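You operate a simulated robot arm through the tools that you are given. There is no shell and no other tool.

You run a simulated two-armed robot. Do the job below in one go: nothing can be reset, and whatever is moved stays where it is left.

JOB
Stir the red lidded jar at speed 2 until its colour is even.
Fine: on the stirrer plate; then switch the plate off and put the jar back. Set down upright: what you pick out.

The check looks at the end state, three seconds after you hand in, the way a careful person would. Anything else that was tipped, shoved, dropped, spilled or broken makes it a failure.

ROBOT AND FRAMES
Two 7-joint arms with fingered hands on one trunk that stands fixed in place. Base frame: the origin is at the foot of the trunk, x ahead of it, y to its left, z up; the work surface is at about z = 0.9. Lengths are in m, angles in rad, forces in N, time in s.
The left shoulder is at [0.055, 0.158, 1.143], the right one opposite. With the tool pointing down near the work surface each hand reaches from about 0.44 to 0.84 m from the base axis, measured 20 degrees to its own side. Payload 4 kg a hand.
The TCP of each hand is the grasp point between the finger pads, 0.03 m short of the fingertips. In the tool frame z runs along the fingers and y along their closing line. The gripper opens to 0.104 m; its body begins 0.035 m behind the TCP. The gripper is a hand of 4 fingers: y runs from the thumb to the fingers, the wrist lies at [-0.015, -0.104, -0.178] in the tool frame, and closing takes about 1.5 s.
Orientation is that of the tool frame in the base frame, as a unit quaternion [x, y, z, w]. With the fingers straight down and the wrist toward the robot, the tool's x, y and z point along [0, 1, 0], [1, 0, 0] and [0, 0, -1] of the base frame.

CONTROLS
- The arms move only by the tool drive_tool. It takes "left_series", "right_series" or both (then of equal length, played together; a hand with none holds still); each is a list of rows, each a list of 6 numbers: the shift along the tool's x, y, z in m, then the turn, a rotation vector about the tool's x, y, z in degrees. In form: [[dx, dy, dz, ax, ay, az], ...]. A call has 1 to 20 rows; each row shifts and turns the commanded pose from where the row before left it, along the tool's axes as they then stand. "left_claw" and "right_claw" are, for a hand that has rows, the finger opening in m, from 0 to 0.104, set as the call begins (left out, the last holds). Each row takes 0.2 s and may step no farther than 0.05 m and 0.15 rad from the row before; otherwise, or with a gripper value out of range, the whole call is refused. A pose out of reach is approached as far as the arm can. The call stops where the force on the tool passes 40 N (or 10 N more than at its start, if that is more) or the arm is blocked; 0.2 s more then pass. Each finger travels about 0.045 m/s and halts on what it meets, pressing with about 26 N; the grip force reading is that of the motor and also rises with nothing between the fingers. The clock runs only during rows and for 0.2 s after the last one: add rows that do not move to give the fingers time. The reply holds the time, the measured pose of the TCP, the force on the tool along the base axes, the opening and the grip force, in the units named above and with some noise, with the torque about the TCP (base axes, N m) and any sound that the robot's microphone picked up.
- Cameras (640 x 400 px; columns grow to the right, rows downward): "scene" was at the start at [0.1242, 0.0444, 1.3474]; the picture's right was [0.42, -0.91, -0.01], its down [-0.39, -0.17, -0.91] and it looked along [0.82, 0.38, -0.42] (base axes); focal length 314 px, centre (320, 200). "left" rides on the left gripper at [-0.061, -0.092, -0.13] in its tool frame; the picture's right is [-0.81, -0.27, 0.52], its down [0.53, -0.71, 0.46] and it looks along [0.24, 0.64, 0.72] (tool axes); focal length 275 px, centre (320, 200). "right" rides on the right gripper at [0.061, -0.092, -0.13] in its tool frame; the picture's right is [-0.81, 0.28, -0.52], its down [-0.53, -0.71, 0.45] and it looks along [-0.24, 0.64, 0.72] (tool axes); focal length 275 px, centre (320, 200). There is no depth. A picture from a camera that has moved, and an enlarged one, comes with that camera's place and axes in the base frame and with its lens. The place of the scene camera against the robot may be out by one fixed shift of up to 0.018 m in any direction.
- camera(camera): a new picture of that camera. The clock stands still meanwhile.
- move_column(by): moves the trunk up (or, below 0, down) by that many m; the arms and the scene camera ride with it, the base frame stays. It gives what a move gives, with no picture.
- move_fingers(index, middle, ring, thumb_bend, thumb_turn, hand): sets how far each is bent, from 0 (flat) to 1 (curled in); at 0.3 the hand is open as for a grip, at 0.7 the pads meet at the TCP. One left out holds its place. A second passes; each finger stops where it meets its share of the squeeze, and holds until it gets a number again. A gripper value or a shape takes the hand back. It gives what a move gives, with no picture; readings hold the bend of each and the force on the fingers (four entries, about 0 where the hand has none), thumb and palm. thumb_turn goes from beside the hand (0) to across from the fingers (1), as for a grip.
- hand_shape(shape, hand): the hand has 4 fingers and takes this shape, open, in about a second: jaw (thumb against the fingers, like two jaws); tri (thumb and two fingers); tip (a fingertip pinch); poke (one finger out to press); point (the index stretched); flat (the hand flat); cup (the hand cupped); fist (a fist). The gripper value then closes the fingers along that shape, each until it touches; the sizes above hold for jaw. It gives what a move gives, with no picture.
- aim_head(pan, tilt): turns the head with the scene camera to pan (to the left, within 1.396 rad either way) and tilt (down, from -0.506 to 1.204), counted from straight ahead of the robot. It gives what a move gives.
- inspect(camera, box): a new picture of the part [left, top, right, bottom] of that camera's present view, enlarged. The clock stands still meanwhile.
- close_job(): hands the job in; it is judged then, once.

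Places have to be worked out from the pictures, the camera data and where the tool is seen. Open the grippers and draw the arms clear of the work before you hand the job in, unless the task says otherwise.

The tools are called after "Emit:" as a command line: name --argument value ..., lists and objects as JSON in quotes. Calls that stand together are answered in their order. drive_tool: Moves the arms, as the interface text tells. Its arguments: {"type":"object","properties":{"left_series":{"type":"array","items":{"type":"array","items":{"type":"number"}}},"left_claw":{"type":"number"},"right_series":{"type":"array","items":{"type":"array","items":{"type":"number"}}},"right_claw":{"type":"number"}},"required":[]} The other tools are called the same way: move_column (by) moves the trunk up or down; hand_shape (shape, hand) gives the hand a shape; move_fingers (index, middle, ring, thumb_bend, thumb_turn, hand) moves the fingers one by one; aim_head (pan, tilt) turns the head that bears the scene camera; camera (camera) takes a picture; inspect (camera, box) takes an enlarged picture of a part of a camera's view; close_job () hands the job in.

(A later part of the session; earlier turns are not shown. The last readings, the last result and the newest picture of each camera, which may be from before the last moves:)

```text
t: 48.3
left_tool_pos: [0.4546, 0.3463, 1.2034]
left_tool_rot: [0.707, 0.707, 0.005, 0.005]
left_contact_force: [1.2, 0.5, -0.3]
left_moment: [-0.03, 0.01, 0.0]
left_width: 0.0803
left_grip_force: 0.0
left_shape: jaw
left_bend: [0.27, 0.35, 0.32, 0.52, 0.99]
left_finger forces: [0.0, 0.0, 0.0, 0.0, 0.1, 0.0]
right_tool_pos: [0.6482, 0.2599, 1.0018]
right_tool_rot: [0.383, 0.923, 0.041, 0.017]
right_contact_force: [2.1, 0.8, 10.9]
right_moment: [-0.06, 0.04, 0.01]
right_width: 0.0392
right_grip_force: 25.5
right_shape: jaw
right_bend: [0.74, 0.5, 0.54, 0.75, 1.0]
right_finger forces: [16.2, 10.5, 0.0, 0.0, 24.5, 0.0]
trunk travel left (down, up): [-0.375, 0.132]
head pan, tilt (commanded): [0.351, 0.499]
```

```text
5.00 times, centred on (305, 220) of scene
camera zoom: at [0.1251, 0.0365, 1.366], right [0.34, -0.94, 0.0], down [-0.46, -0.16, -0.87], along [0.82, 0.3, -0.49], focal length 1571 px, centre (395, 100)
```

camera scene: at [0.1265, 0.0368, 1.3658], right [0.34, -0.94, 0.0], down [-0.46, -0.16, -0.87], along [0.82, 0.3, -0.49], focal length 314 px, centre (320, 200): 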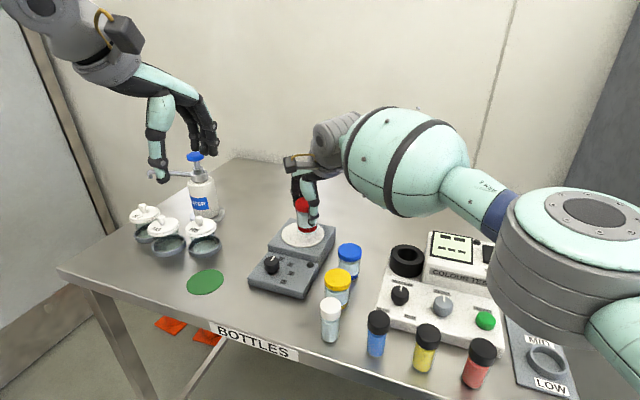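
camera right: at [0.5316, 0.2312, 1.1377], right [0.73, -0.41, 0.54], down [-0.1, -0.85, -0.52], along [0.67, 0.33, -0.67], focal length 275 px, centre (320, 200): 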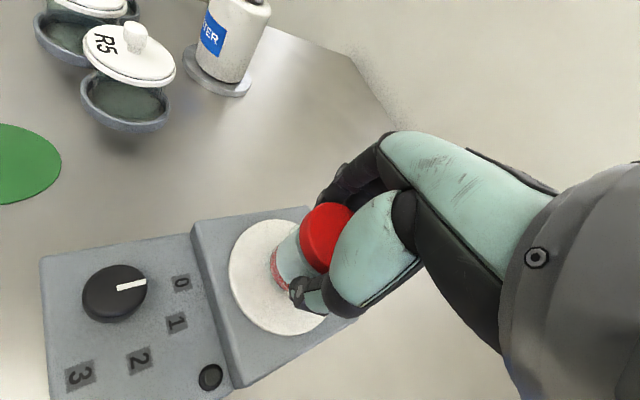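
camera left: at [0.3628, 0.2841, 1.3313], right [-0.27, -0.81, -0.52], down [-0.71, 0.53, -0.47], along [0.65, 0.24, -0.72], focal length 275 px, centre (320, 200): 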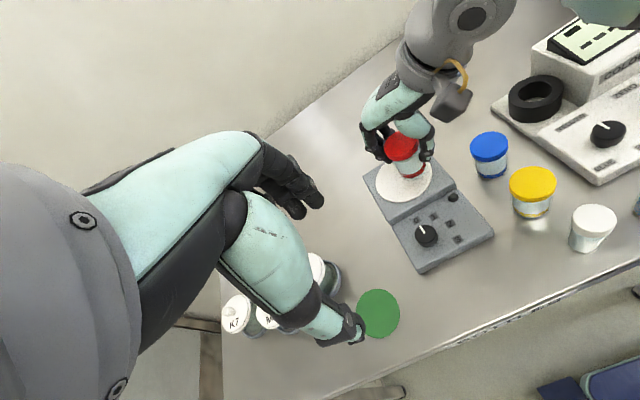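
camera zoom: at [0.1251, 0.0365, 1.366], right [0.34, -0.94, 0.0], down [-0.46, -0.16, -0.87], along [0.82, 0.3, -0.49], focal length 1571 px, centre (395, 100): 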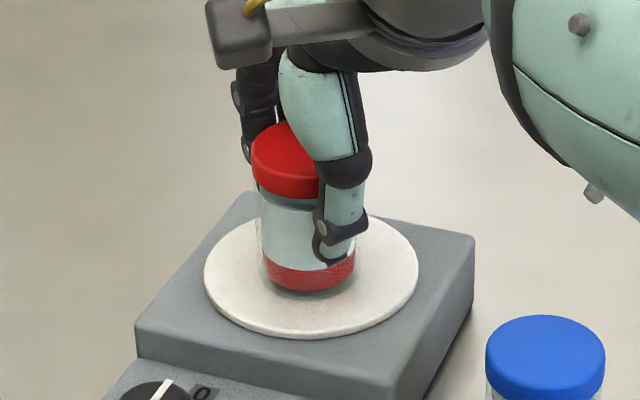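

The jar rests on the plate with 11 N. I ease up 1 mm and open the fingers gradually.

Emit:
drive_tool --right_series '[[0, 0, -0.001, 0, 0, 0], [0, 0, 0, 0, 0, 0]]' --right_claw 0.04

Emit:
drive_tool --right_series '[[0, 0, 0, 0, 0, 0], [0, 0, 0, 0, 0, 0]]' --right_claw 0.044

Emit:
inspect --camera "scene" --box '[260, 180, 350, 260]'

Emit:
inspect --camera "left" --box '[340, 100, 500, 220]'

```text
t: 48.9
left_tool_pos: [0.4566, 0.3468, 1.2042]
left_tool_rot: [0.707, 0.707, 0.006, 0.006]
left_contact_force: [0.8, 0.2, -0.8]
left_moment: [0.03, -0.01, -0.03]
left_width: 0.0801
left_grip_force: 0.0
left_shape: jaw
left_bend: [0.27, 0.35, 0.32, 0.52, 0.99]
left_finger forces: [0.0, 0.1, 0.1, 0.0, 0.1, 0.0]
right_tool_pos: [0.6493, 0.2606, 0.999]
right_tool_rot: [0.383, 0.923, 0.04, 0.016]
right_contact_force: [0.0, 1.0, 0.3]
right_moment: [0.03, -0.02, -0.01]
right_width: 0.0415
right_grip_force: 0.2
right_shape: jaw
right_bend: [0.74, 0.49, 0.47, 0.72, 1.0]
right_finger forces: [0.8, 0.6, 0.0, 0.0, 0.8, 0.0]
trunk travel left (down, up): [-0.375, 0.132]
head pan, tilt (commanded): [0.351, 0.499]
```

```text
t: 49.5
left_tool_pos: [0.4561, 0.3469, 1.2029]
left_tool_rot: [0.707, 0.707, 0.004, 0.005]
left_contact_force: [1.2, 0.4, 1.1]
left_moment: [0.0, -0.02, 0.05]
left_width: 0.0802
left_grip_force: 0.1
left_shape: jaw
left_bend: [0.27, 0.35, 0.32, 0.52, 0.99]
left_finger forces: [0.0, 0.0, 0.0, 0.0, 0.0, 0.0]
right_tool_pos: [0.6477, 0.2601, 1.0006]
right_tool_rot: [0.383, 0.923, 0.04, 0.018]
right_contact_force: [0.7, 1.0, 0.4]
right_moment: [0.0, 0.0, -0.03]
right_width: 0.0439
right_grip_force: 0.0
right_shape: jaw
right_bend: [0.74, 0.48, 0.45, 0.72, 1.0]
right_finger forces: [0.1, 0.0, 0.1, 0.0, 0.0, 0.1]
trunk travel left (down, up): [-0.375, 0.132]
head pan, tilt (commanded): [0.351, 0.499]
```

```text
5.00 times, centred on (305, 220) of scene
camera zoom: at [0.1263, 0.0369, 1.3658], right [0.34, -0.94, 0.0], down [-0.46, -0.16, -0.87], along [0.82, 0.3, -0.49], focal length 1571 px, centre (395, 100)
```

zoom: 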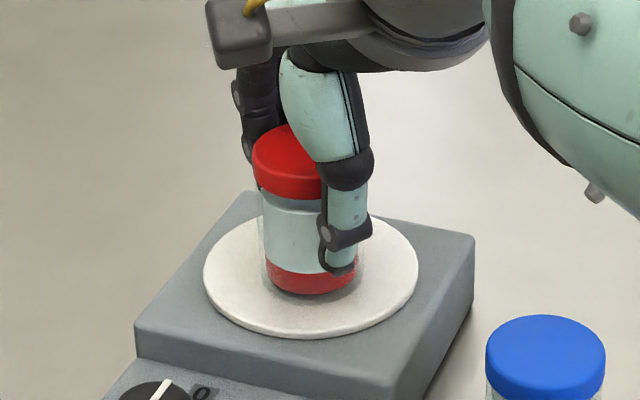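

```text
3.33 times, centred on (420, 160) of left
camera zoom: at [0.3626, 0.2841, 1.3314], right [-0.27, -0.81, -0.52], down [-0.71, 0.53, -0.47], along [0.65, 0.24, -0.72], focal length 918 px, centre (-13, 333)
```

zoom: 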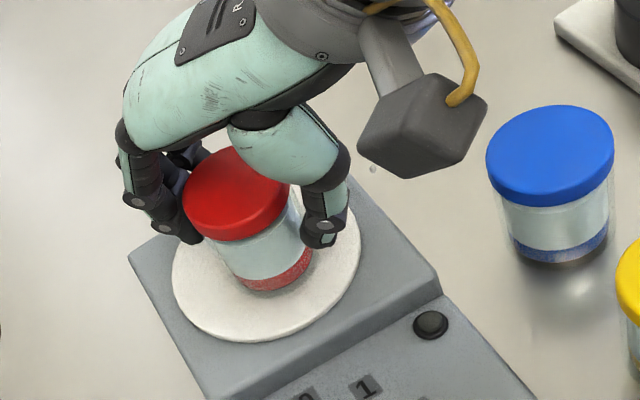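

The jar stands flat on the plate and the fingers are free. I open to 0.075 and then lift the right hand straight up.

Emit:
drive_tool --right_series '[[0, 0, 0, 0, 0, 0], [0, 0, 0, 0, 0, 0], [0, 0, 0, 0, 0, 0], [0, 0, 0, 0, 0, 0]]' --right_claw 0.075

Emit:
inspect --camera "left" --box '[340, 100, 500, 220]'

Emit:
camera --camera "right"

```text
t: 50.5
left_tool_pos: [0.4557, 0.3467, 1.2033]
left_tool_rot: [0.707, 0.707, 0.005, 0.005]
left_contact_force: [0.0, -0.5, -0.5]
left_moment: [0.03, 0.05, 0.0]
left_width: 0.0803
left_grip_force: 0.1
left_shape: jaw
left_bend: [0.27, 0.35, 0.32, 0.52, 0.99]
left_finger forces: [0.0, 0.0, 0.0, 0.0, 0.0, 0.0]
right_tool_pos: [0.6483, 0.2598, 1.0009]
right_tool_rot: [0.384, 0.923, 0.04, 0.016]
right_contact_force: [0.1, 0.4, -0.1]
right_moment: [0.02, 0.01, -0.01]
right_width: 0.0746
right_grip_force: 0.1
right_shape: jaw
right_bend: [0.27, 0.37, 0.34, 0.57, 0.99]
right_finger forces: [0.0, 0.1, 0.0, 0.0, 0.0, 0.0]
trunk travel left (down, up): [-0.375, 0.132]
head pan, tilt (commanded): [0.351, 0.499]
```

```text
3.33 times, centred on (420, 160) of left
camera zoom: at [0.3627, 0.2841, 1.3314], right [-0.27, -0.81, -0.52], down [-0.71, 0.53, -0.47], along [0.65, 0.24, -0.72], focal length 918 px, centre (-13, 333)
```

zoom: 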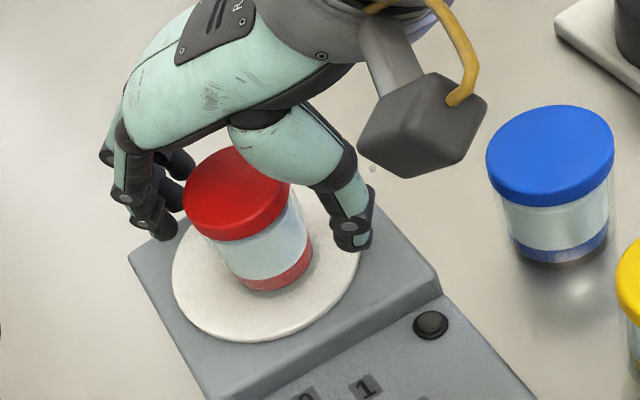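

```text
taken
camera right: at [0.5318, 0.2313, 1.1229], right [0.73, -0.41, 0.54], down [-0.1, -0.85, -0.52], along [0.67, 0.33, -0.67], focal length 275 px, centre (320, 200)
```

right: 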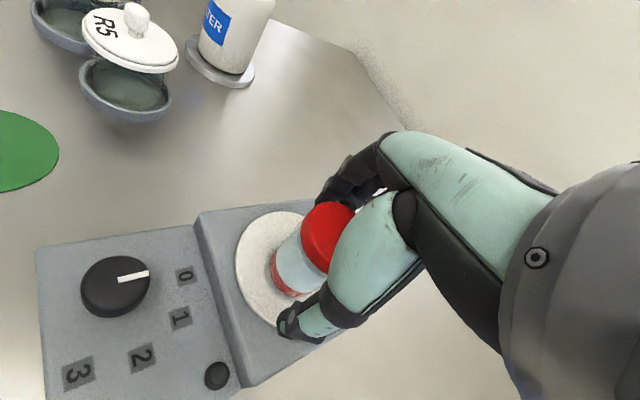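

The jar stands free in the middle of the plate. I raise the right hand straight up in small steps until it clears the lid.

Emit:
drive_tool --right_series '[[0, 0.001, -0.012, 0, 0, 0], [0, 0.001, -0.012, 0, 0, 0], [0, 0.001, -0.012, 0, 0, 0], [0, 0.001, -0.012, 0, 0, 0], [0, 0.001, -0.012, 0, 0, 0], [0, 0, 0, 0, 0, 0]]'

Emit:
inspect --camera "left" --box '[340, 100, 500, 220]'

```text
t: 51.9
left_tool_pos: [0.4553, 0.3472, 1.2023]
left_tool_rot: [0.707, 0.707, 0.004, 0.004]
left_contact_force: [-0.4, -0.9, -0.3]
left_moment: [-0.02, 0.04, -0.04]
left_width: 0.0802
left_grip_force: 0.1
left_shape: jaw
left_bend: [0.27, 0.35, 0.32, 0.52, 0.99]
left_finger forces: [0.1, 0.0, 0.1, 0.0, 0.0, 0.1]
right_tool_pos: [0.6451, 0.2591, 1.0612]
right_tool_rot: [0.385, 0.922, 0.041, 0.017]
right_contact_force: [0.4, 0.1, 0.4]
right_moment: [0.0, -0.03, -0.02]
right_width: 0.0747
right_grip_force: 0.0
right_shape: jaw
right_bend: [0.27, 0.37, 0.34, 0.57, 0.99]
right_finger forces: [0.0, 0.1, 0.1, 0.0, 0.0, 0.0]
trunk travel left (down, up): [-0.375, 0.132]
head pan, tilt (commanded): [0.351, 0.499]
```

```text
3.33 times, centred on (420, 160) of left
camera zoom: at [0.3628, 0.2841, 1.3313], right [-0.27, -0.81, -0.52], down [-0.71, 0.53, -0.47], along [0.65, 0.24, -0.72], focal length 918 px, centre (-13, 333)
```

zoom: 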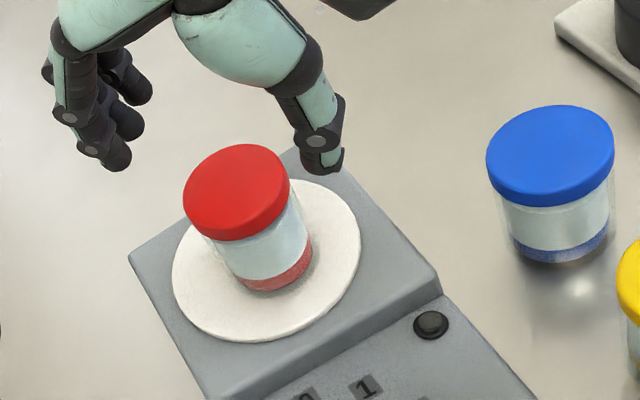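

The jar stands upright on the plate near (0.650, 0.259). I withdraw the right hand up and to the right, keeping its orientation for the later pick-up.

Emit:
drive_tool --right_series '[[-0.0283, -0.0268, -0.008, 0, 0, 0], [-0.0283, -0.0268, -0.008, 0, 0, 0], [-0.0283, -0.0268, -0.008, 0, 0, 0], [-0.0283, -0.0268, -0.008, 0, 0, 0], [-0.0283, -0.0268, -0.008, 0, 0, 0], [0, 0, 0, 0, 0, 0], [0, 0, 0, 0, 0, 0]]'

Emit:
camera --camera "scene"

Emit:
inspect --camera "left" --box '[350, 130, 510, 280]'

```text
t: 53.5
left_tool_pos: [0.4564, 0.3461, 1.2029]
left_tool_rot: [0.707, 0.707, 0.005, 0.005]
left_contact_force: [0.7, -0.5, -0.1]
left_moment: [-0.01, -0.01, 0.02]
left_width: 0.0803
left_grip_force: 0.1
left_shape: jaw
left_bend: [0.27, 0.35, 0.32, 0.52, 0.99]
left_finger forces: [0.0, 0.0, 0.1, 0.1, 0.0, 0.0]
right_tool_pos: [0.6464, 0.0602, 1.0894]
right_tool_rot: [0.383, 0.923, 0.041, 0.016]
right_contact_force: [0.2, 0.3, 0.7]
right_moment: [0.02, 0.03, 0.04]
right_width: 0.0747
right_grip_force: 0.1
right_shape: jaw
right_bend: [0.27, 0.37, 0.34, 0.57, 0.99]
right_finger forces: [0.0, 0.0, 0.0, 0.1, 0.0, 0.0]
trunk travel left (down, up): [-0.375, 0.132]
head pan, tilt (commanded): [0.351, 0.499]
```

```text
taken
camera scene: at [0.1264, 0.0365, 1.3658], right [0.34, -0.94, 0.0], down [-0.46, -0.16, -0.87], along [0.82, 0.3, -0.49], focal length 314 px, centre (320, 200)
```

scene: 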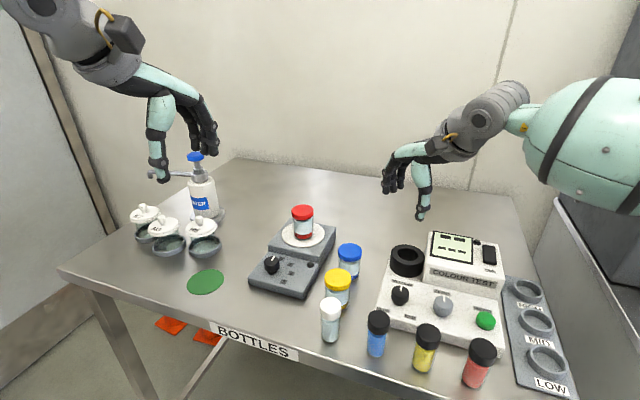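

```text
2.67 times, centred on (430, 205) of left
camera zoom: at [0.3628, 0.2838, 1.3314], right [-0.27, -0.81, -0.52], down [-0.71, 0.53, -0.47], along [0.65, 0.24, -0.72], focal length 734 px, centre (27, 187)
```

zoom: 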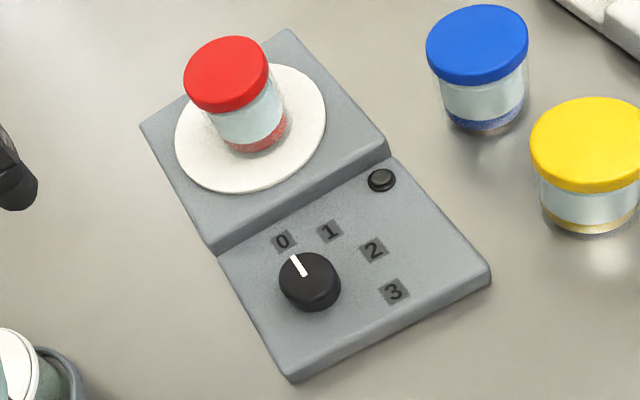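

The jar is on the plate and the right hand is clear. The knob's axis works out at about (0.545, 0.282), the deck is at z ≈ 0.925 and the knob top at z ≈ 0.95. The numerals sit about 41° apart, clockwise from 0, which points along +x. I bring the left hand above the knob with the fingers narrowed to 0.05.

Emit:
drive_tool --left_series '[[-0.016, 0.0222, 0.034, 0, 0, 0], [-0.016, 0.0222, 0.034, 0, 0, 0], [-0.016, 0.0222, 0.034, 0, 0, 0], [-0.016, 0.0222, 0.034, 0, 0, 0], [0, 0, 0, 0, 0, 0], [0, 0, 0, 0, 0, 0]]' --left_claw 0.052

Emit:
camera --camera "left"

Emit:
camera --camera "right"

Emit:
inspect --camera "scene" --box '[220, 150, 380, 310]'

```text
t: 54.9
left_tool_pos: [0.5458, 0.2827, 1.0678]
left_tool_rot: [0.708, 0.707, 0.004, 0.006]
left_contact_force: [-0.2, 0.6, 0.8]
left_moment: [-0.01, 0.05, 0.0]
left_width: 0.0524
left_grip_force: 0.0
left_shape: jaw
left_bend: [0.74, 0.44, 0.41, 0.69, 1.0]
left_finger forces: [0.1, 0.0, 0.1, 0.0, 0.0, 0.1]
right_tool_pos: [0.6456, 0.0592, 1.0906]
right_tool_rot: [0.383, 0.923, 0.042, 0.018]
right_contact_force: [0.9, 0.4, -0.3]
right_moment: [-0.05, -0.02, 0.01]
right_width: 0.075
right_grip_force: 0.1
right_shape: jaw
right_bend: [0.27, 0.37, 0.34, 0.57, 0.99]
right_finger forces: [0.0, 0.0, 0.1, 0.0, 0.0, 0.0]
trunk travel left (down, up): [-0.375, 0.132]
head pan, tilt (commanded): [0.351, 0.499]
```

```text
taken
camera left: at [0.4526, 0.2202, 1.1969], right [-0.27, -0.81, -0.52], down [-0.71, 0.53, -0.47], along [0.65, 0.24, -0.72], focal length 275 px, centre (320, 200)
```

left: 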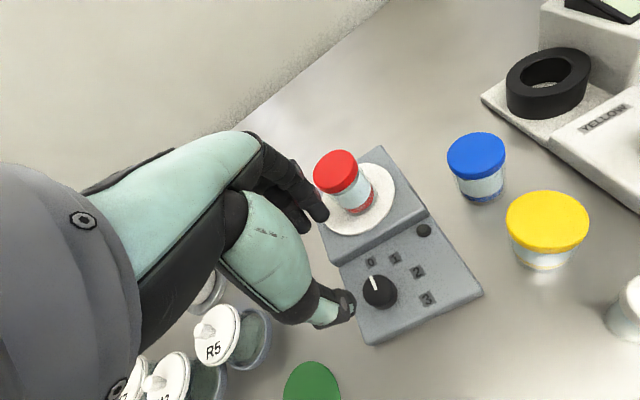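

```text
taken
camera right: at [0.5292, 0.031, 1.212], right [0.73, -0.41, 0.54], down [-0.1, -0.85, -0.52], along [0.67, 0.33, -0.66], focal length 275 px, centre (320, 200)
```

right: 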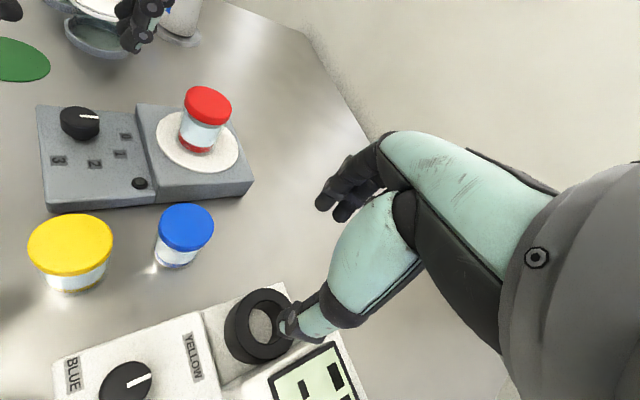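

```text
2.50 times, centred on (300, 230) of scene
camera zoom: at [0.1259, 0.0367, 1.3659], right [0.34, -0.94, 0.0], down [-0.46, -0.16, -0.87], along [0.82, 0.3, -0.49], focal length 785 px, centre (370, 125)
```

zoom: 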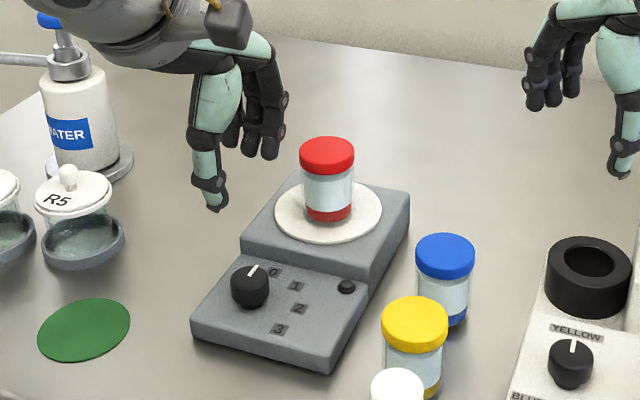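

The knob axis refines to about (0.5455, 0.281) with its top at z ≈ 0.945. Before gripping, I test in free air whether the left wrist can turn about +80° here, which is what going from 0 to 2 needs.

Emit:
drive_tool --left_series '[[0, 0, 0, 0, 0, 8], [0, 0, 0, 0, 0, 8], [0, 0, 0, 0, 0, 8], [0, 0, 0, 0, 0, 8], [0, 0, 0, 0, 0, 8], [0, 0, 0, 0, 0, 8], [0, 0, 0, 0, 0, 8], [0, 0, 0, 0, 0, 8], [0, 0, 0, 0, 0, 0]]'

Emit:
camera --camera "left"

```text
t: 56.9
left_tool_pos: [0.5471, 0.2825, 1.0685]
left_tool_rot: [0.974, 0.225, 0.006, 0.002]
left_contact_force: [-0.5, 0.1, -0.2]
left_moment: [-0.02, 0.01, -0.02]
left_width: 0.0525
left_grip_force: 0.0
left_shape: jaw
left_bend: [0.74, 0.44, 0.41, 0.69, 1.0]
left_finger forces: [0.1, 0.0, 0.1, 0.0, 0.0, 0.0]
right_tool_pos: [0.6455, 0.0602, 1.0896]
right_tool_rot: [0.383, 0.923, 0.041, 0.017]
right_contact_force: [-0.5, -0.1, -0.4]
right_moment: [0.02, 0.01, -0.02]
right_width: 0.0746
right_grip_force: 0.1
right_shape: jaw
right_bend: [0.27, 0.37, 0.34, 0.57, 0.99]
right_finger forces: [0.1, 0.0, 0.1, 0.1, 0.0, 0.0]
trunk travel left (down, up): [-0.375, 0.132]
head pan, tilt (commanded): [0.351, 0.499]
```

```text
taken
camera left: at [0.4493, 0.3378, 1.1965], right [-0.84, -0.11, -0.53], down [0.17, 0.87, -0.46], along [0.51, -0.47, -0.72], focal length 275 px, centre (320, 200)
```

left: 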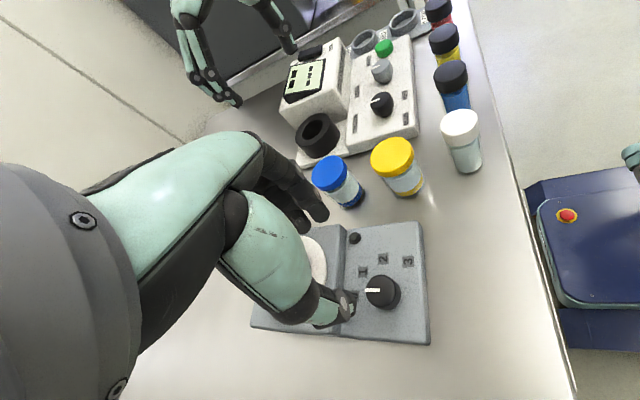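

The wrist turned 64° without trouble. I check a further 24°.

Emit:
drive_tool --left_series '[[0, 0, 0, 0, 0, 8], [0, 0, 0, 0, 0, 8], [0, 0, 0, 0, 0, 8], [0, 0, 0, 0, 0, 0]]'

Emit:
camera --camera "left"

```text
t: 57.9
left_tool_pos: [0.547, 0.2829, 1.0675]
left_tool_rot: [1.0, 0.016, 0.007, 0.002]
left_contact_force: [0.3, 0.6, 0.4]
left_moment: [-0.02, 0.01, 0.0]
left_width: 0.0524
left_grip_force: 0.1
left_shape: jaw
left_bend: [0.74, 0.44, 0.41, 0.69, 1.0]
left_finger forces: [0.0, 0.1, 0.0, 0.1, 0.0, 0.1]
right_tool_pos: [0.6466, 0.0601, 1.0897]
right_tool_rot: [0.383, 0.923, 0.041, 0.017]
right_contact_force: [0.1, -0.3, -0.1]
right_moment: [0.03, -0.02, -0.02]
right_width: 0.0746
right_grip_force: 0.1
right_shape: jaw
right_bend: [0.27, 0.37, 0.34, 0.57, 0.99]
right_finger forces: [0.0, 0.0, 0.1, 0.0, 0.0, 0.1]
trunk travel left (down, up): [-0.375, 0.132]
head pan, tilt (commanded): [0.351, 0.499]
```

```text
taken
camera left: at [0.4805, 0.3717, 1.1967], right [-0.81, 0.25, -0.53], down [0.51, 0.73, -0.45], along [0.28, -0.64, -0.72], focal length 275 px, centre (320, 200)
```

left: 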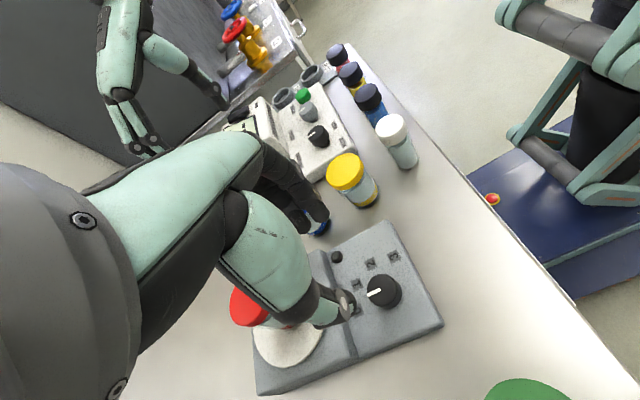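

The full 88° is available, so I can grip near yaw 4° and turn to 85°. I turn the left hand back, narrow the opening to 0.046, and lower to z = 1.0, still above the knob.

Emit:
drive_tool --left_series '[[0, 0, 0, 0, 0, -8.4], [0, 0, 0, 0, 0, -8.4], [0, 0, 0, 0, 0, -8.4], [0, 0, 0, 0, 0, -8.4], [0, 0, 0, 0, 0, -8.4], [0, 0, 0, 0, 0, -8.4], [0, 0, 0, 0, 0, -8.4], [0, 0, 0, 0, 0, -8.4], [0, 0, 0, 0, 0, -8.4], [0, 0, 0, 0, 0, -8.4], [-0.001, -0.001, 0.034, 0, 0, 0], [0, 0, 0.034, 0, 0, 0], [0, 0, 0, 0, 0, 0]]' --left_claw 0.046

Emit:
camera --camera "left"

Emit:
inspect --camera "right" --box '[0, 40, 260, 240]'

Emit:
inspect --camera "scene" --box '[230, 190, 350, 310]'

```text
t: 60.7
left_tool_pos: [0.5449, 0.2808, 1.0]
left_tool_rot: [0.732, 0.682, 0.005, 0.005]
left_contact_force: [-0.6, 0.1, 0.6]
left_moment: [0.0, -0.02, -0.03]
left_width: 0.0465
left_grip_force: 0.1
left_shape: jaw
left_bend: [0.74, 0.47, 0.44, 0.71, 1.0]
left_finger forces: [0.1, 0.0, 0.0, 0.0, 0.0, 0.0]
right_tool_pos: [0.6455, 0.0596, 1.0903]
right_tool_rot: [0.383, 0.922, 0.042, 0.018]
right_contact_force: [0.4, 0.7, -0.3]
right_moment: [0.01, -0.04, 0.01]
right_width: 0.0746
right_grip_force: 0.0
right_shape: jaw
right_bend: [0.27, 0.37, 0.34, 0.57, 0.99]
right_finger forces: [0.0, 0.1, 0.0, 0.0, 0.0, 0.0]
trunk travel left (down, up): [-0.375, 0.132]
head pan, tilt (commanded): [0.351, 0.499]
```

```text
taken
camera left: at [0.4478, 0.2252, 1.1281], right [-0.32, -0.79, -0.52], down [-0.67, 0.58, -0.47], along [0.67, 0.2, -0.71], focal length 275 px, centre (320, 200)
```

left: 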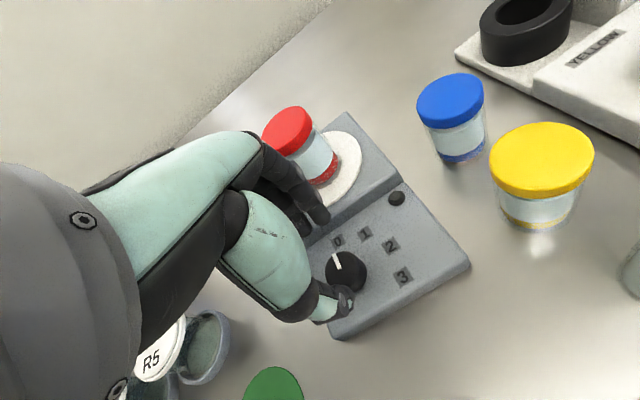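

```text
2.00 times, centred on (130, 140) of right
camera zoom: at [0.5288, 0.0306, 1.2121], right [0.73, -0.41, 0.54], down [-0.1, -0.85, -0.52], along [0.67, 0.33, -0.66], focal length 551 px, centre (700, 320)
```

zoom: 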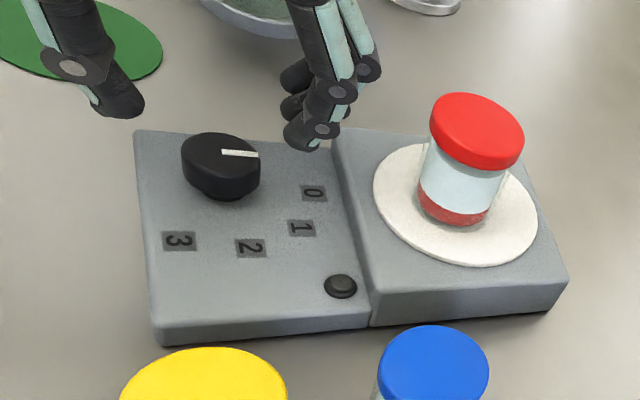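

```text
3.33 times, centred on (290, 250) of scene
camera zoom: at [0.1256, 0.0362, 1.3659], right [0.34, -0.94, 0.0], down [-0.46, -0.16, -0.87], along [0.82, 0.3, -0.49], focal length 1047 px, centre (420, 33)
```

zoom: 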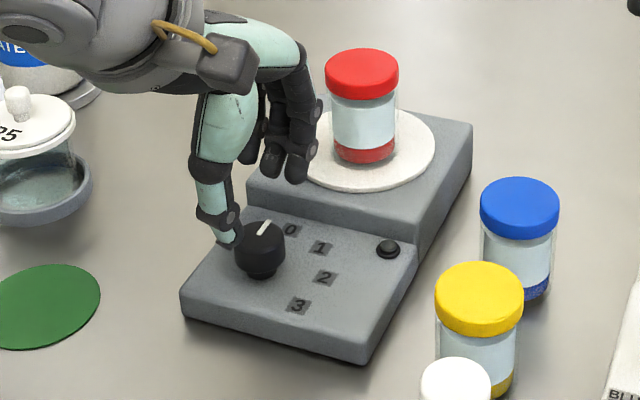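

The right camera gives a clear side view. The fingers straddle the knob, whose axis I place at about (0.543, 0.281) with its top at z ≈ 0.951. I lower in two steps to z ≈ 0.966, watching the force.

Emit:
drive_tool --left_series '[[0, -0.0015, 0.01, 0, 0, 0], [0, 0, 0.01, 0, 0, 0], [0, 0, 0.007, 0, 0, 0], [0, 0, 0.006, 0, 0, 0], [0, 0, 0, 0, 0, 0]]'

Emit:
inspect --camera "right" --box '[0, 40, 200, 190]'

Emit:
camera --camera "left"

Emit:
inspect --camera "scene" --box '[230, 210, 330, 300]'

```text
t: 61.9
left_tool_pos: [0.5456, 0.2821, 0.9657]
left_tool_rot: [0.731, 0.682, 0.005, 0.006]
left_contact_force: [0.0, 0.0, 0.3]
left_moment: [0.01, -0.01, -0.03]
left_width: 0.0464
left_grip_force: 0.0
left_shape: jaw
left_bend: [0.74, 0.47, 0.44, 0.71, 1.0]
left_finger forces: [0.1, 0.1, 0.0, 0.0, 0.0, 0.0]
right_tool_pos: [0.6466, 0.0599, 1.0897]
right_tool_rot: [0.382, 0.923, 0.041, 0.017]
right_contact_force: [0.2, -0.2, -0.2]
right_moment: [0.01, 0.02, 0.01]
right_width: 0.0746
right_grip_force: 0.1
right_shape: jaw
right_bend: [0.27, 0.37, 0.34, 0.57, 0.99]
right_finger forces: [0.0, 0.0, 0.0, 0.0, 0.0, 0.0]
trunk travel left (down, up): [-0.375, 0.132]
head pan, tilt (commanded): [0.351, 0.499]
```

```text
2.67 times, centred on (100, 115) of right
camera zoom: at [0.5295, 0.0311, 1.2117], right [0.73, -0.41, 0.54], down [-0.1, -0.85, -0.52], along [0.67, 0.33, -0.66], focal length 734 px, centre (907, 427)
```

zoom: 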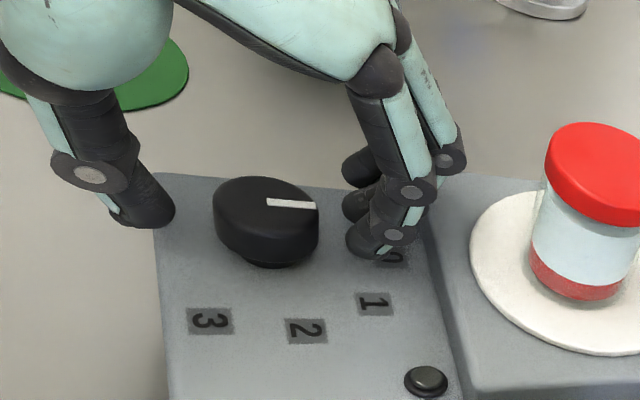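

```text
taken
camera left: at [0.4478, 0.226, 1.0955], right [-0.32, -0.79, -0.52], down [-0.67, 0.58, -0.47], along [0.67, 0.2, -0.72], focal length 275 px, centre (320, 200)
```

left: 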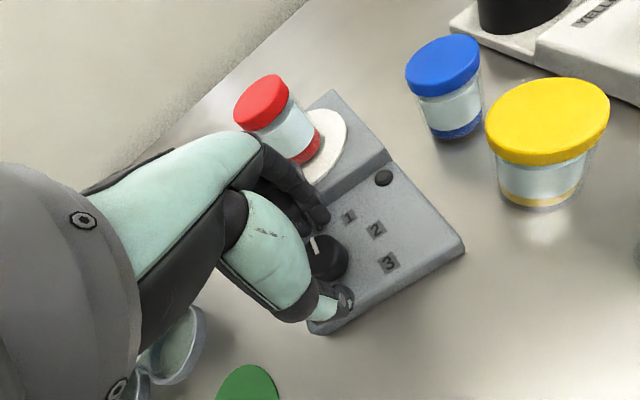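

```text
4.44 times, centred on (280, 255) of scene
camera zoom: at [0.1263, 0.0367, 1.3658], right [0.34, -0.94, 0.0], down [-0.46, -0.16, -0.87], along [0.82, 0.3, -0.49], focal length 1396 px, centre (498, -44)
```

zoom: 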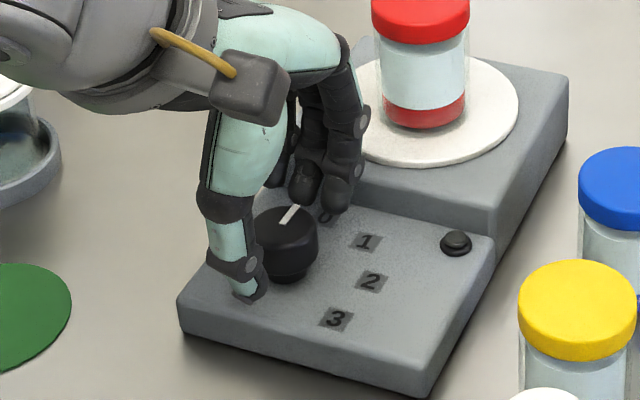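

The knob sits between the thumb and the fingers with clearance on both sides and the tips about mid-height. I start closing in small steps.

Emit:
drive_tool --left_series '[[0, 0, 0, 0, 0, 0], [0, 0, 0, 0, 0, 0]]' --left_claw 0.038

Emit:
inspect --camera "right" --box '[0, 40, 200, 190]'

```text
t: 62.5
left_tool_pos: [0.5463, 0.2809, 0.9681]
left_tool_rot: [0.731, 0.682, 0.004, 0.005]
left_contact_force: [0.4, 0.1, -0.9]
left_moment: [0.01, 0.0, 0.04]
left_width: 0.0382
left_grip_force: 0.1
left_shape: jaw
left_bend: [0.74, 0.5, 0.47, 0.73, 1.0]
left_finger forces: [0.1, 0.0, 0.0, 0.0, 0.0, 0.0]
right_tool_pos: [0.6458, 0.0603, 1.0902]
right_tool_rot: [0.383, 0.923, 0.041, 0.017]
right_contact_force: [0.7, 0.3, 0.1]
right_moment: [-0.02, 0.0, -0.02]
right_width: 0.0748
right_grip_force: 0.1
right_shape: jaw
right_bend: [0.27, 0.37, 0.34, 0.57, 0.99]
right_finger forces: [0.0, 0.1, 0.0, 0.0, 0.0, 0.1]
trunk travel left (down, up): [-0.375, 0.132]
head pan, tilt (commanded): [0.351, 0.499]
```

```text
2.67 times, centred on (100, 115) of right
camera zoom: at [0.5296, 0.0311, 1.2117], right [0.73, -0.41, 0.54], down [-0.1, -0.85, -0.52], along [0.67, 0.33, -0.66], focal length 734 px, centre (907, 427)
```

zoom: 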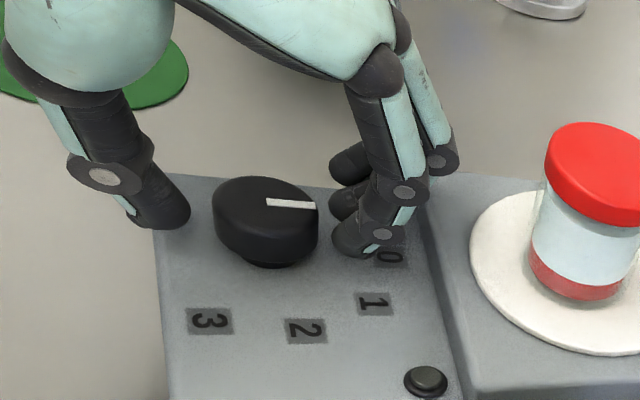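

Both gaps are shrinking evenly. I close on to 0.031.

Emit:
drive_tool --left_series '[[0, 0.001, 0, 0, 0, 0], [0, 0, 0, 0, 0, 0], [0, 0, 0, 0, 0, 0]]' --left_claw 0.031

Emit:
inspect --camera "right" --box '[0, 40, 200, 190]'

```text
t: 63.3
left_tool_pos: [0.5471, 0.2808, 0.9676]
left_tool_rot: [0.731, 0.682, 0.005, 0.005]
left_contact_force: [0.4, 0.3, 0.3]
left_moment: [-0.03, 0.03, -0.01]
left_width: 0.0313
left_grip_force: 0.1
left_shape: jaw
left_bend: [0.74, 0.54, 0.51, 0.74, 1.0]
left_finger forces: [0.1, 0.1, 0.1, 0.1, 0.0, 0.0]
right_tool_pos: [0.6474, 0.0593, 1.091]
right_tool_rot: [0.383, 0.923, 0.042, 0.017]
right_contact_force: [-0.3, -0.3, 0.2]
right_moment: [0.04, -0.01, -0.03]
right_width: 0.0749
right_grip_force: 0.1
right_shape: jaw
right_bend: [0.27, 0.37, 0.34, 0.57, 0.99]
right_finger forces: [0.1, 0.0, 0.1, 0.0, 0.0, 0.0]
trunk travel left (down, up): [-0.375, 0.132]
head pan, tilt (commanded): [0.351, 0.499]
```

```text
2.67 times, centred on (100, 115) of right
camera zoom: at [0.5297, 0.0311, 1.2117], right [0.73, -0.41, 0.54], down [-0.1, -0.85, -0.52], along [0.67, 0.33, -0.66], focal length 734 px, centre (907, 427)
```

zoom: 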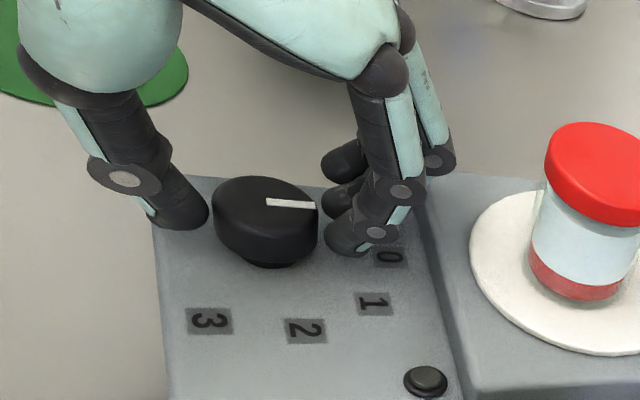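

The fingers are about 2 mm from the knob on each side. I close to grip it firmly.

Emit:
drive_tool --left_series '[[0, 0, 0, 0, 0, 0], [0, 0, 0, 0, 0, 0]]' --left_claw 0.025

Emit:
drive_tool --left_series '[[0, 0, 0, 0, 0, 0], [0, 0, 0, 0, 0, 0], [0, 0, 0, 0, 0, 0], [0, 0, 0, 0, 0, 0]]' --left_claw 0.01

Emit:
inspect --camera "right" --box '[0, 40, 200, 190]'

```text
t: 63.9
left_tool_pos: [0.5469, 0.2816, 0.9664]
left_tool_rot: [0.732, 0.682, 0.005, 0.005]
left_contact_force: [-1.1, 0.8, -0.1]
left_moment: [-0.01, 0.02, -0.02]
left_width: 0.0258
left_grip_force: 0.1
left_shape: jaw
left_bend: [0.74, 0.56, 0.54, 0.74, 1.0]
left_finger forces: [0.0, 0.2, 0.0, 0.0, 0.8, 0.0]
right_tool_pos: [0.6455, 0.0594, 1.0896]
right_tool_rot: [0.383, 0.923, 0.041, 0.017]
right_contact_force: [0.5, -0.1, -0.1]
right_moment: [-0.01, -0.02, 0.01]
right_width: 0.0746
right_grip_force: 0.0
right_shape: jaw
right_bend: [0.27, 0.37, 0.34, 0.57, 0.99]
right_finger forces: [0.0, 0.1, 0.0, 0.0, 0.0, 0.0]
trunk travel left (down, up): [-0.375, 0.132]
head pan, tilt (commanded): [0.351, 0.499]
```

```text
t: 64.9
left_tool_pos: [0.5465, 0.2817, 0.9669]
left_tool_rot: [0.732, 0.682, 0.004, 0.005]
left_contact_force: [-2.8, -1.5, -2.5]
left_moment: [-0.07, 0.03, -0.02]
left_width: 0.0218
left_grip_force: 26.3
left_shape: jaw
left_bend: [0.73, 0.58, 0.65, 0.75, 1.0]
left_finger forces: [11.8, 7.5, 0.0, 0.0, 22.3, 0.0]
right_tool_pos: [0.6462, 0.0594, 1.0888]
right_tool_rot: [0.383, 0.923, 0.041, 0.017]
right_contact_force: [-0.1, 0.4, 0.3]
right_moment: [-0.01, 0.03, 0.0]
right_width: 0.0745
right_grip_force: 0.0
right_shape: jaw
right_bend: [0.27, 0.37, 0.34, 0.57, 0.99]
right_finger forces: [0.0, 0.0, 0.1, 0.1, 0.0, 0.0]
trunk travel left (down, up): [-0.375, 0.132]
head pan, tilt (commanded): [0.351, 0.499]
```

```text
2.67 times, centred on (100, 115) of right
camera zoom: at [0.5294, 0.0309, 1.2118], right [0.73, -0.41, 0.54], down [-0.1, -0.85, -0.52], along [0.67, 0.33, -0.66], focal length 734 px, centre (907, 427)
```

zoom: 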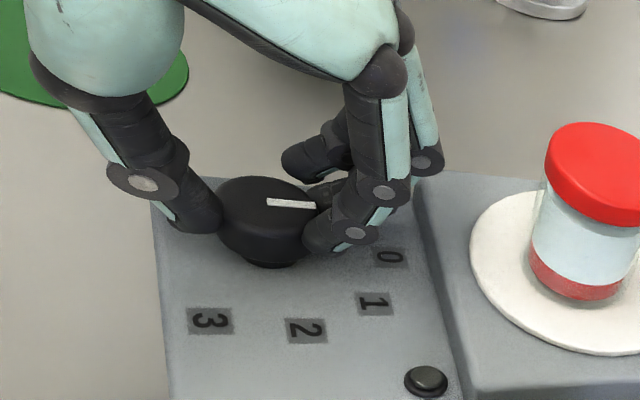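

The knob is gripped at 26 N with little side force. I turn the first 24° clockwise and check that the knob follows.

Emit:
drive_tool --left_series '[[0, 0, 0, 0, 0, 6], [0, 0, 0, 0, 0, 6], [0, 0, 0, 0, 0, 6], [0, 0, 0, 0, 0, 6]]'

Emit:
inspect --camera "right" --box '[0, 40, 200, 190]'

```text
t: 65.9
left_tool_pos: [0.5471, 0.2827, 0.9668]
left_tool_rot: [0.857, 0.516, 0.004, 0.005]
left_contact_force: [-7.2, -4.1, -7.1]
left_moment: [-0.1, 0.18, 0.03]
left_width: 0.0214
left_grip_force: 26.5
left_shape: jaw
left_bend: [0.73, 0.6, 0.65, 0.75, 0.99]
left_finger forces: [13.2, 5.9, 0.1, 0.1, 23.0, 0.1]
right_tool_pos: [0.6451, 0.0601, 1.0901]
right_tool_rot: [0.383, 0.923, 0.042, 0.018]
right_contact_force: [0.7, -0.3, -0.3]
right_moment: [-0.01, 0.02, -0.01]
right_width: 0.0747
right_grip_force: 0.1
right_shape: jaw
right_bend: [0.27, 0.37, 0.34, 0.57, 0.99]
right_finger forces: [0.1, 0.1, 0.0, 0.0, 0.0, 0.0]
trunk travel left (down, up): [-0.375, 0.132]
head pan, tilt (commanded): [0.351, 0.499]
```

```text
2.67 times, centred on (100, 115) of right
camera zoom: at [0.5291, 0.0314, 1.2119], right [0.73, -0.41, 0.54], down [-0.1, -0.85, -0.52], along [0.67, 0.33, -0.66], focal length 734 px, centre (907, 427)
```

zoom: 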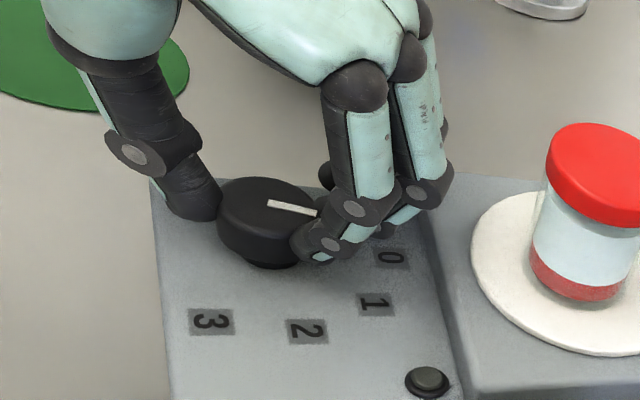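

The knob has followed about 10° of the 24°, so the grip is winding up or slipping a little. I turn another 24° and watch.

Emit:
drive_tool --left_series '[[0, 0, 0, 0, 0, 6], [0, 0, 0, 0, 0, 6], [0, 0, 0, 0, 0, 6], [0, 0, 0, 0, 0, 6]]'

Emit:
inspect --camera "right" --box '[0, 40, 200, 190]'

```text
t: 66.9
left_tool_pos: [0.545, 0.2827, 0.9679]
left_tool_rot: [0.945, 0.326, 0.006, 0.004]
left_contact_force: [-6.7, 5.6, -0.1]
left_moment: [0.12, 0.18, 0.01]
left_width: 0.0214
left_grip_force: 25.9
left_shape: jaw
left_bend: [0.73, 0.6, 0.65, 0.75, 0.99]
left_finger forces: [11.3, 6.8, 0.0, 0.0, 24.5, 0.0]
right_tool_pos: [0.6452, 0.0607, 1.0904]
right_tool_rot: [0.383, 0.923, 0.041, 0.017]
right_contact_force: [0.4, 0.6, -0.4]
right_moment: [-0.02, 0.0, 0.02]
right_width: 0.0748
right_grip_force: 0.0
right_shape: jaw
right_bend: [0.27, 0.37, 0.34, 0.57, 0.99]
right_finger forces: [0.0, 0.0, 0.0, 0.0, 0.0, 0.0]
trunk travel left (down, up): [-0.375, 0.132]
head pan, tilt (commanded): [0.351, 0.499]
```

```text
2.67 times, centred on (100, 115) of right
camera zoom: at [0.5286, 0.0318, 1.2121], right [0.73, -0.41, 0.54], down [-0.1, -0.85, -0.52], along [0.67, 0.33, -0.66], focal length 734 px, centre (907, 427)
```

zoom: 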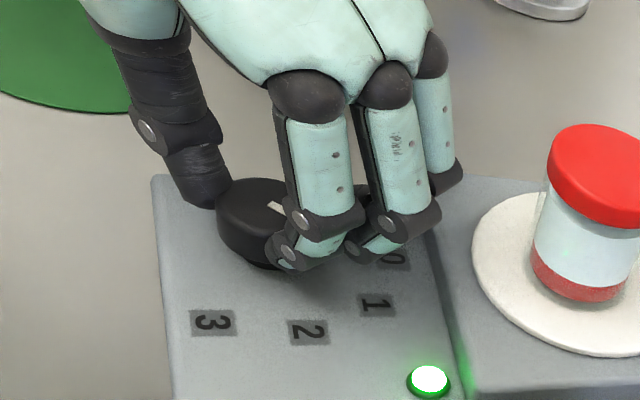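

The green lamp is lit, so the plate is on and the knob is turning. I go on another 18° and then look from all cameras to read the pointer.

Emit:
drive_tool --left_series '[[0, 0, 0, 0, 0, 6], [0, 0, 0, 0, 0, 6], [0, 0, 0, 0, 0, 6]]'

Emit:
inspect --camera "right" --box '[0, 40, 200, 190]'

Emit:
inspect --camera "scene" --box '[230, 210, 330, 300]'

Emit:
camera --camera "left"

```text
t: 67.7
left_tool_pos: [0.545, 0.2825, 0.9665]
left_tool_rot: [0.985, 0.174, 0.007, 0.003]
left_contact_force: [-7.9, 8.2, 3.1]
left_moment: [0.22, 0.17, 0.05]
left_width: 0.0215
left_grip_force: 26.0
left_shape: jaw
left_bend: [0.73, 0.61, 0.65, 0.74, 0.99]
left_finger forces: [11.4, 6.4, 0.1, 0.0, 26.8, 0.0]
right_tool_pos: [0.6453, 0.0607, 1.0895]
right_tool_rot: [0.383, 0.923, 0.042, 0.017]
right_contact_force: [-0.6, 0.6, -0.6]
right_moment: [0.0, -0.01, -0.01]
right_width: 0.0744
right_grip_force: 0.1
right_shape: jaw
right_bend: [0.27, 0.37, 0.34, 0.57, 0.99]
right_finger forces: [0.1, 0.0, 0.0, 0.0, 0.0, 0.1]
trunk travel left (down, up): [-0.375, 0.132]
head pan, tilt (commanded): [0.351, 0.499]
```

```text
2.67 times, centred on (100, 115) of right
camera zoom: at [0.5285, 0.0322, 1.2122], right [0.73, -0.41, 0.54], down [-0.1, -0.85, -0.52], along [0.67, 0.33, -0.66], focal length 734 px, centre (907, 427)
```

zoom: 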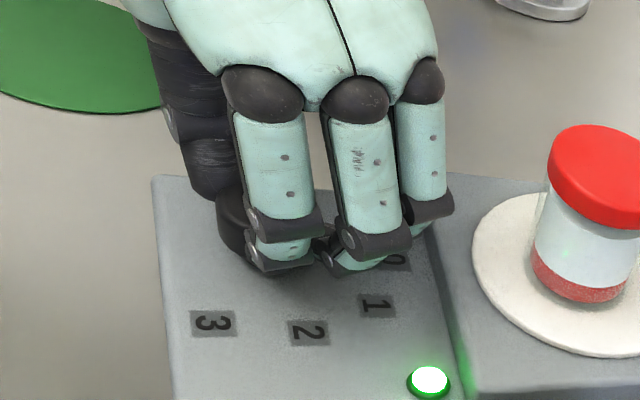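

```text
4.44 times, centred on (280, 255) of scene
camera zoom: at [0.1249, 0.038, 1.366], right [0.34, -0.94, 0.0], down [-0.46, -0.17, -0.87], along [0.82, 0.3, -0.49], focal length 1396 px, centre (498, -44)
```

zoom: 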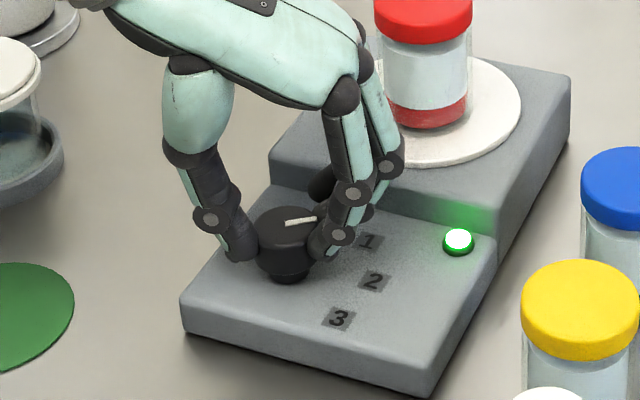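

```text
taken
camera left: at [0.4546, 0.3474, 1.0954], right [-0.85, -0.02, -0.53], down [0.26, 0.85, -0.45], along [0.46, -0.53, -0.72], focal length 275 px, centre (320, 200)
```

left: 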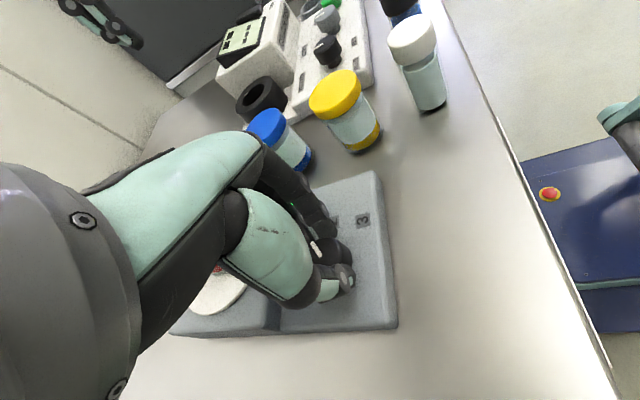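

The scene view shows the pointer near -55°, past 1 and heading for 2 at about -80°. I turn another 18° and check again.

Emit:
drive_tool --left_series '[[0, 0, 0, 0, 0, 6], [0, 0, 0, 0, 0, 6], [0, 0, 0, 0, 0, 6]]'

Emit:
inspect --camera "scene" --box '[230, 210, 330, 300]'

```text
t: 68.5
left_tool_pos: [0.5448, 0.2821, 0.9675]
left_tool_rot: [1.0, 0.017, 0.008, 0.002]
left_contact_force: [-6.0, 10.9, 4.6]
left_moment: [0.31, 0.16, 0.04]
left_width: 0.0215
left_grip_force: 25.7
left_shape: jaw
left_bend: [0.73, 0.61, 0.65, 0.74, 0.98]
left_finger forces: [11.9, 5.8, 0.1, 0.0, 27.2, 0.0]
right_tool_pos: [0.6452, 0.0607, 1.0907]
right_tool_rot: [0.383, 0.923, 0.041, 0.017]
right_contact_force: [-0.3, -0.1, 0.3]
right_moment: [0.0, 0.03, 0.01]
right_width: 0.0745
right_grip_force: 0.1
right_shape: jaw
right_bend: [0.27, 0.37, 0.34, 0.57, 0.99]
right_finger forces: [0.0, 0.1, 0.0, 0.0, 0.0, 0.1]
trunk travel left (down, up): [-0.375, 0.132]
head pan, tilt (commanded): [0.351, 0.499]
```

```text
4.44 times, centred on (280, 255) of scene
camera zoom: at [0.125, 0.0381, 1.3659], right [0.34, -0.94, 0.0], down [-0.46, -0.17, -0.87], along [0.82, 0.3, -0.49], focal length 1396 px, centre (498, -44)
```

zoom: 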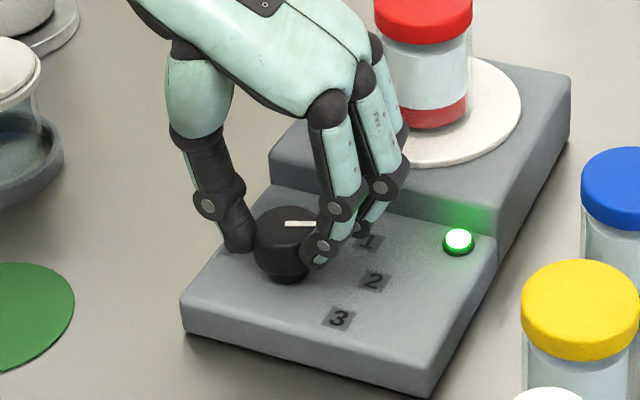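

The pointer now reads about -75° and the numeral 2 is at about -80°. I add 5° more.

Emit:
drive_tool --left_series '[[0, 0, 0, 0, 0, 5], [0, 0, 0, 0, 0, 0]]'

Emit:
inspect --camera "scene" --box '[255, 235, 325, 295]'

Emit:
inspect --camera "right" --box '[0, 40, 260, 190]'

```text
t: 69.1
left_tool_pos: [0.5448, 0.2816, 0.9677]
left_tool_rot: [1.0, -0.026, 0.008, 0.002]
left_contact_force: [-7.3, 8.9, 3.9]
left_moment: [0.31, 0.18, 0.01]
left_width: 0.0214
left_grip_force: 25.6
left_shape: jaw
left_bend: [0.73, 0.61, 0.65, 0.75, 0.98]
left_finger forces: [12.9, 5.8, 0.0, 0.0, 26.3, 0.0]
right_tool_pos: [0.644, 0.0613, 1.0908]
right_tool_rot: [0.383, 0.923, 0.04, 0.018]
right_contact_force: [0.5, 1.4, 0.0]
right_moment: [0.05, 0.0, 0.01]
right_width: 0.0746
right_grip_force: 0.1
right_shape: jaw
right_bend: [0.27, 0.37, 0.34, 0.57, 0.99]
right_finger forces: [0.0, 0.0, 0.0, 0.1, 0.0, 0.0]
trunk travel left (down, up): [-0.375, 0.132]
head pan, tilt (commanded): [0.351, 0.499]
```

```text
6.67 times, centred on (290, 265) of scene
camera zoom: at [0.1248, 0.0384, 1.3659], right [0.34, -0.94, 0.0], down [-0.46, -0.17, -0.87], along [0.82, 0.3, -0.49], focal length 2094 px, centre (520, -233)
```

zoom: 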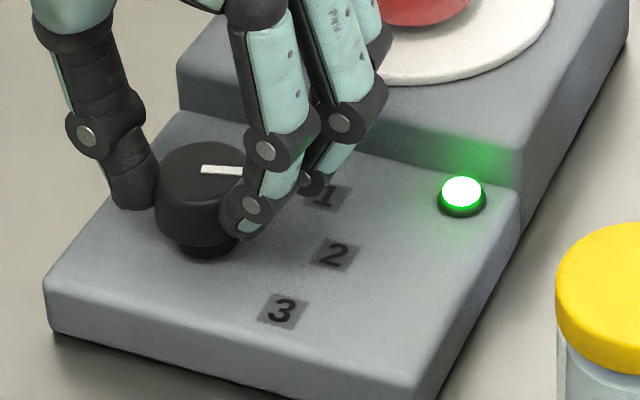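

```text
2.46 times, centred on (130, 115) of right
camera zoom: at [0.5283, 0.0326, 1.2123], right [0.73, -0.41, 0.54], down [-0.1, -0.85, -0.52], along [0.67, 0.33, -0.66], focal length 678 px, centre (788, 409)
```

zoom: 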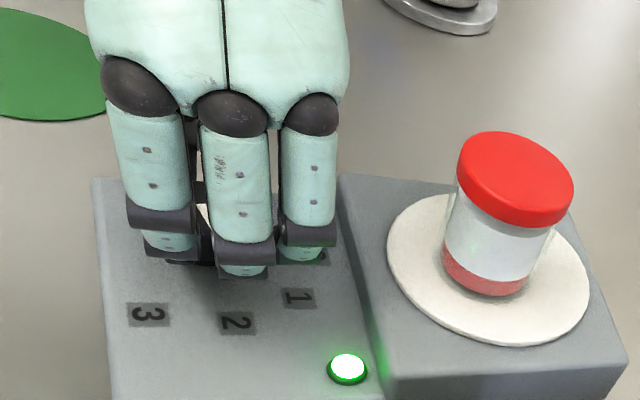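

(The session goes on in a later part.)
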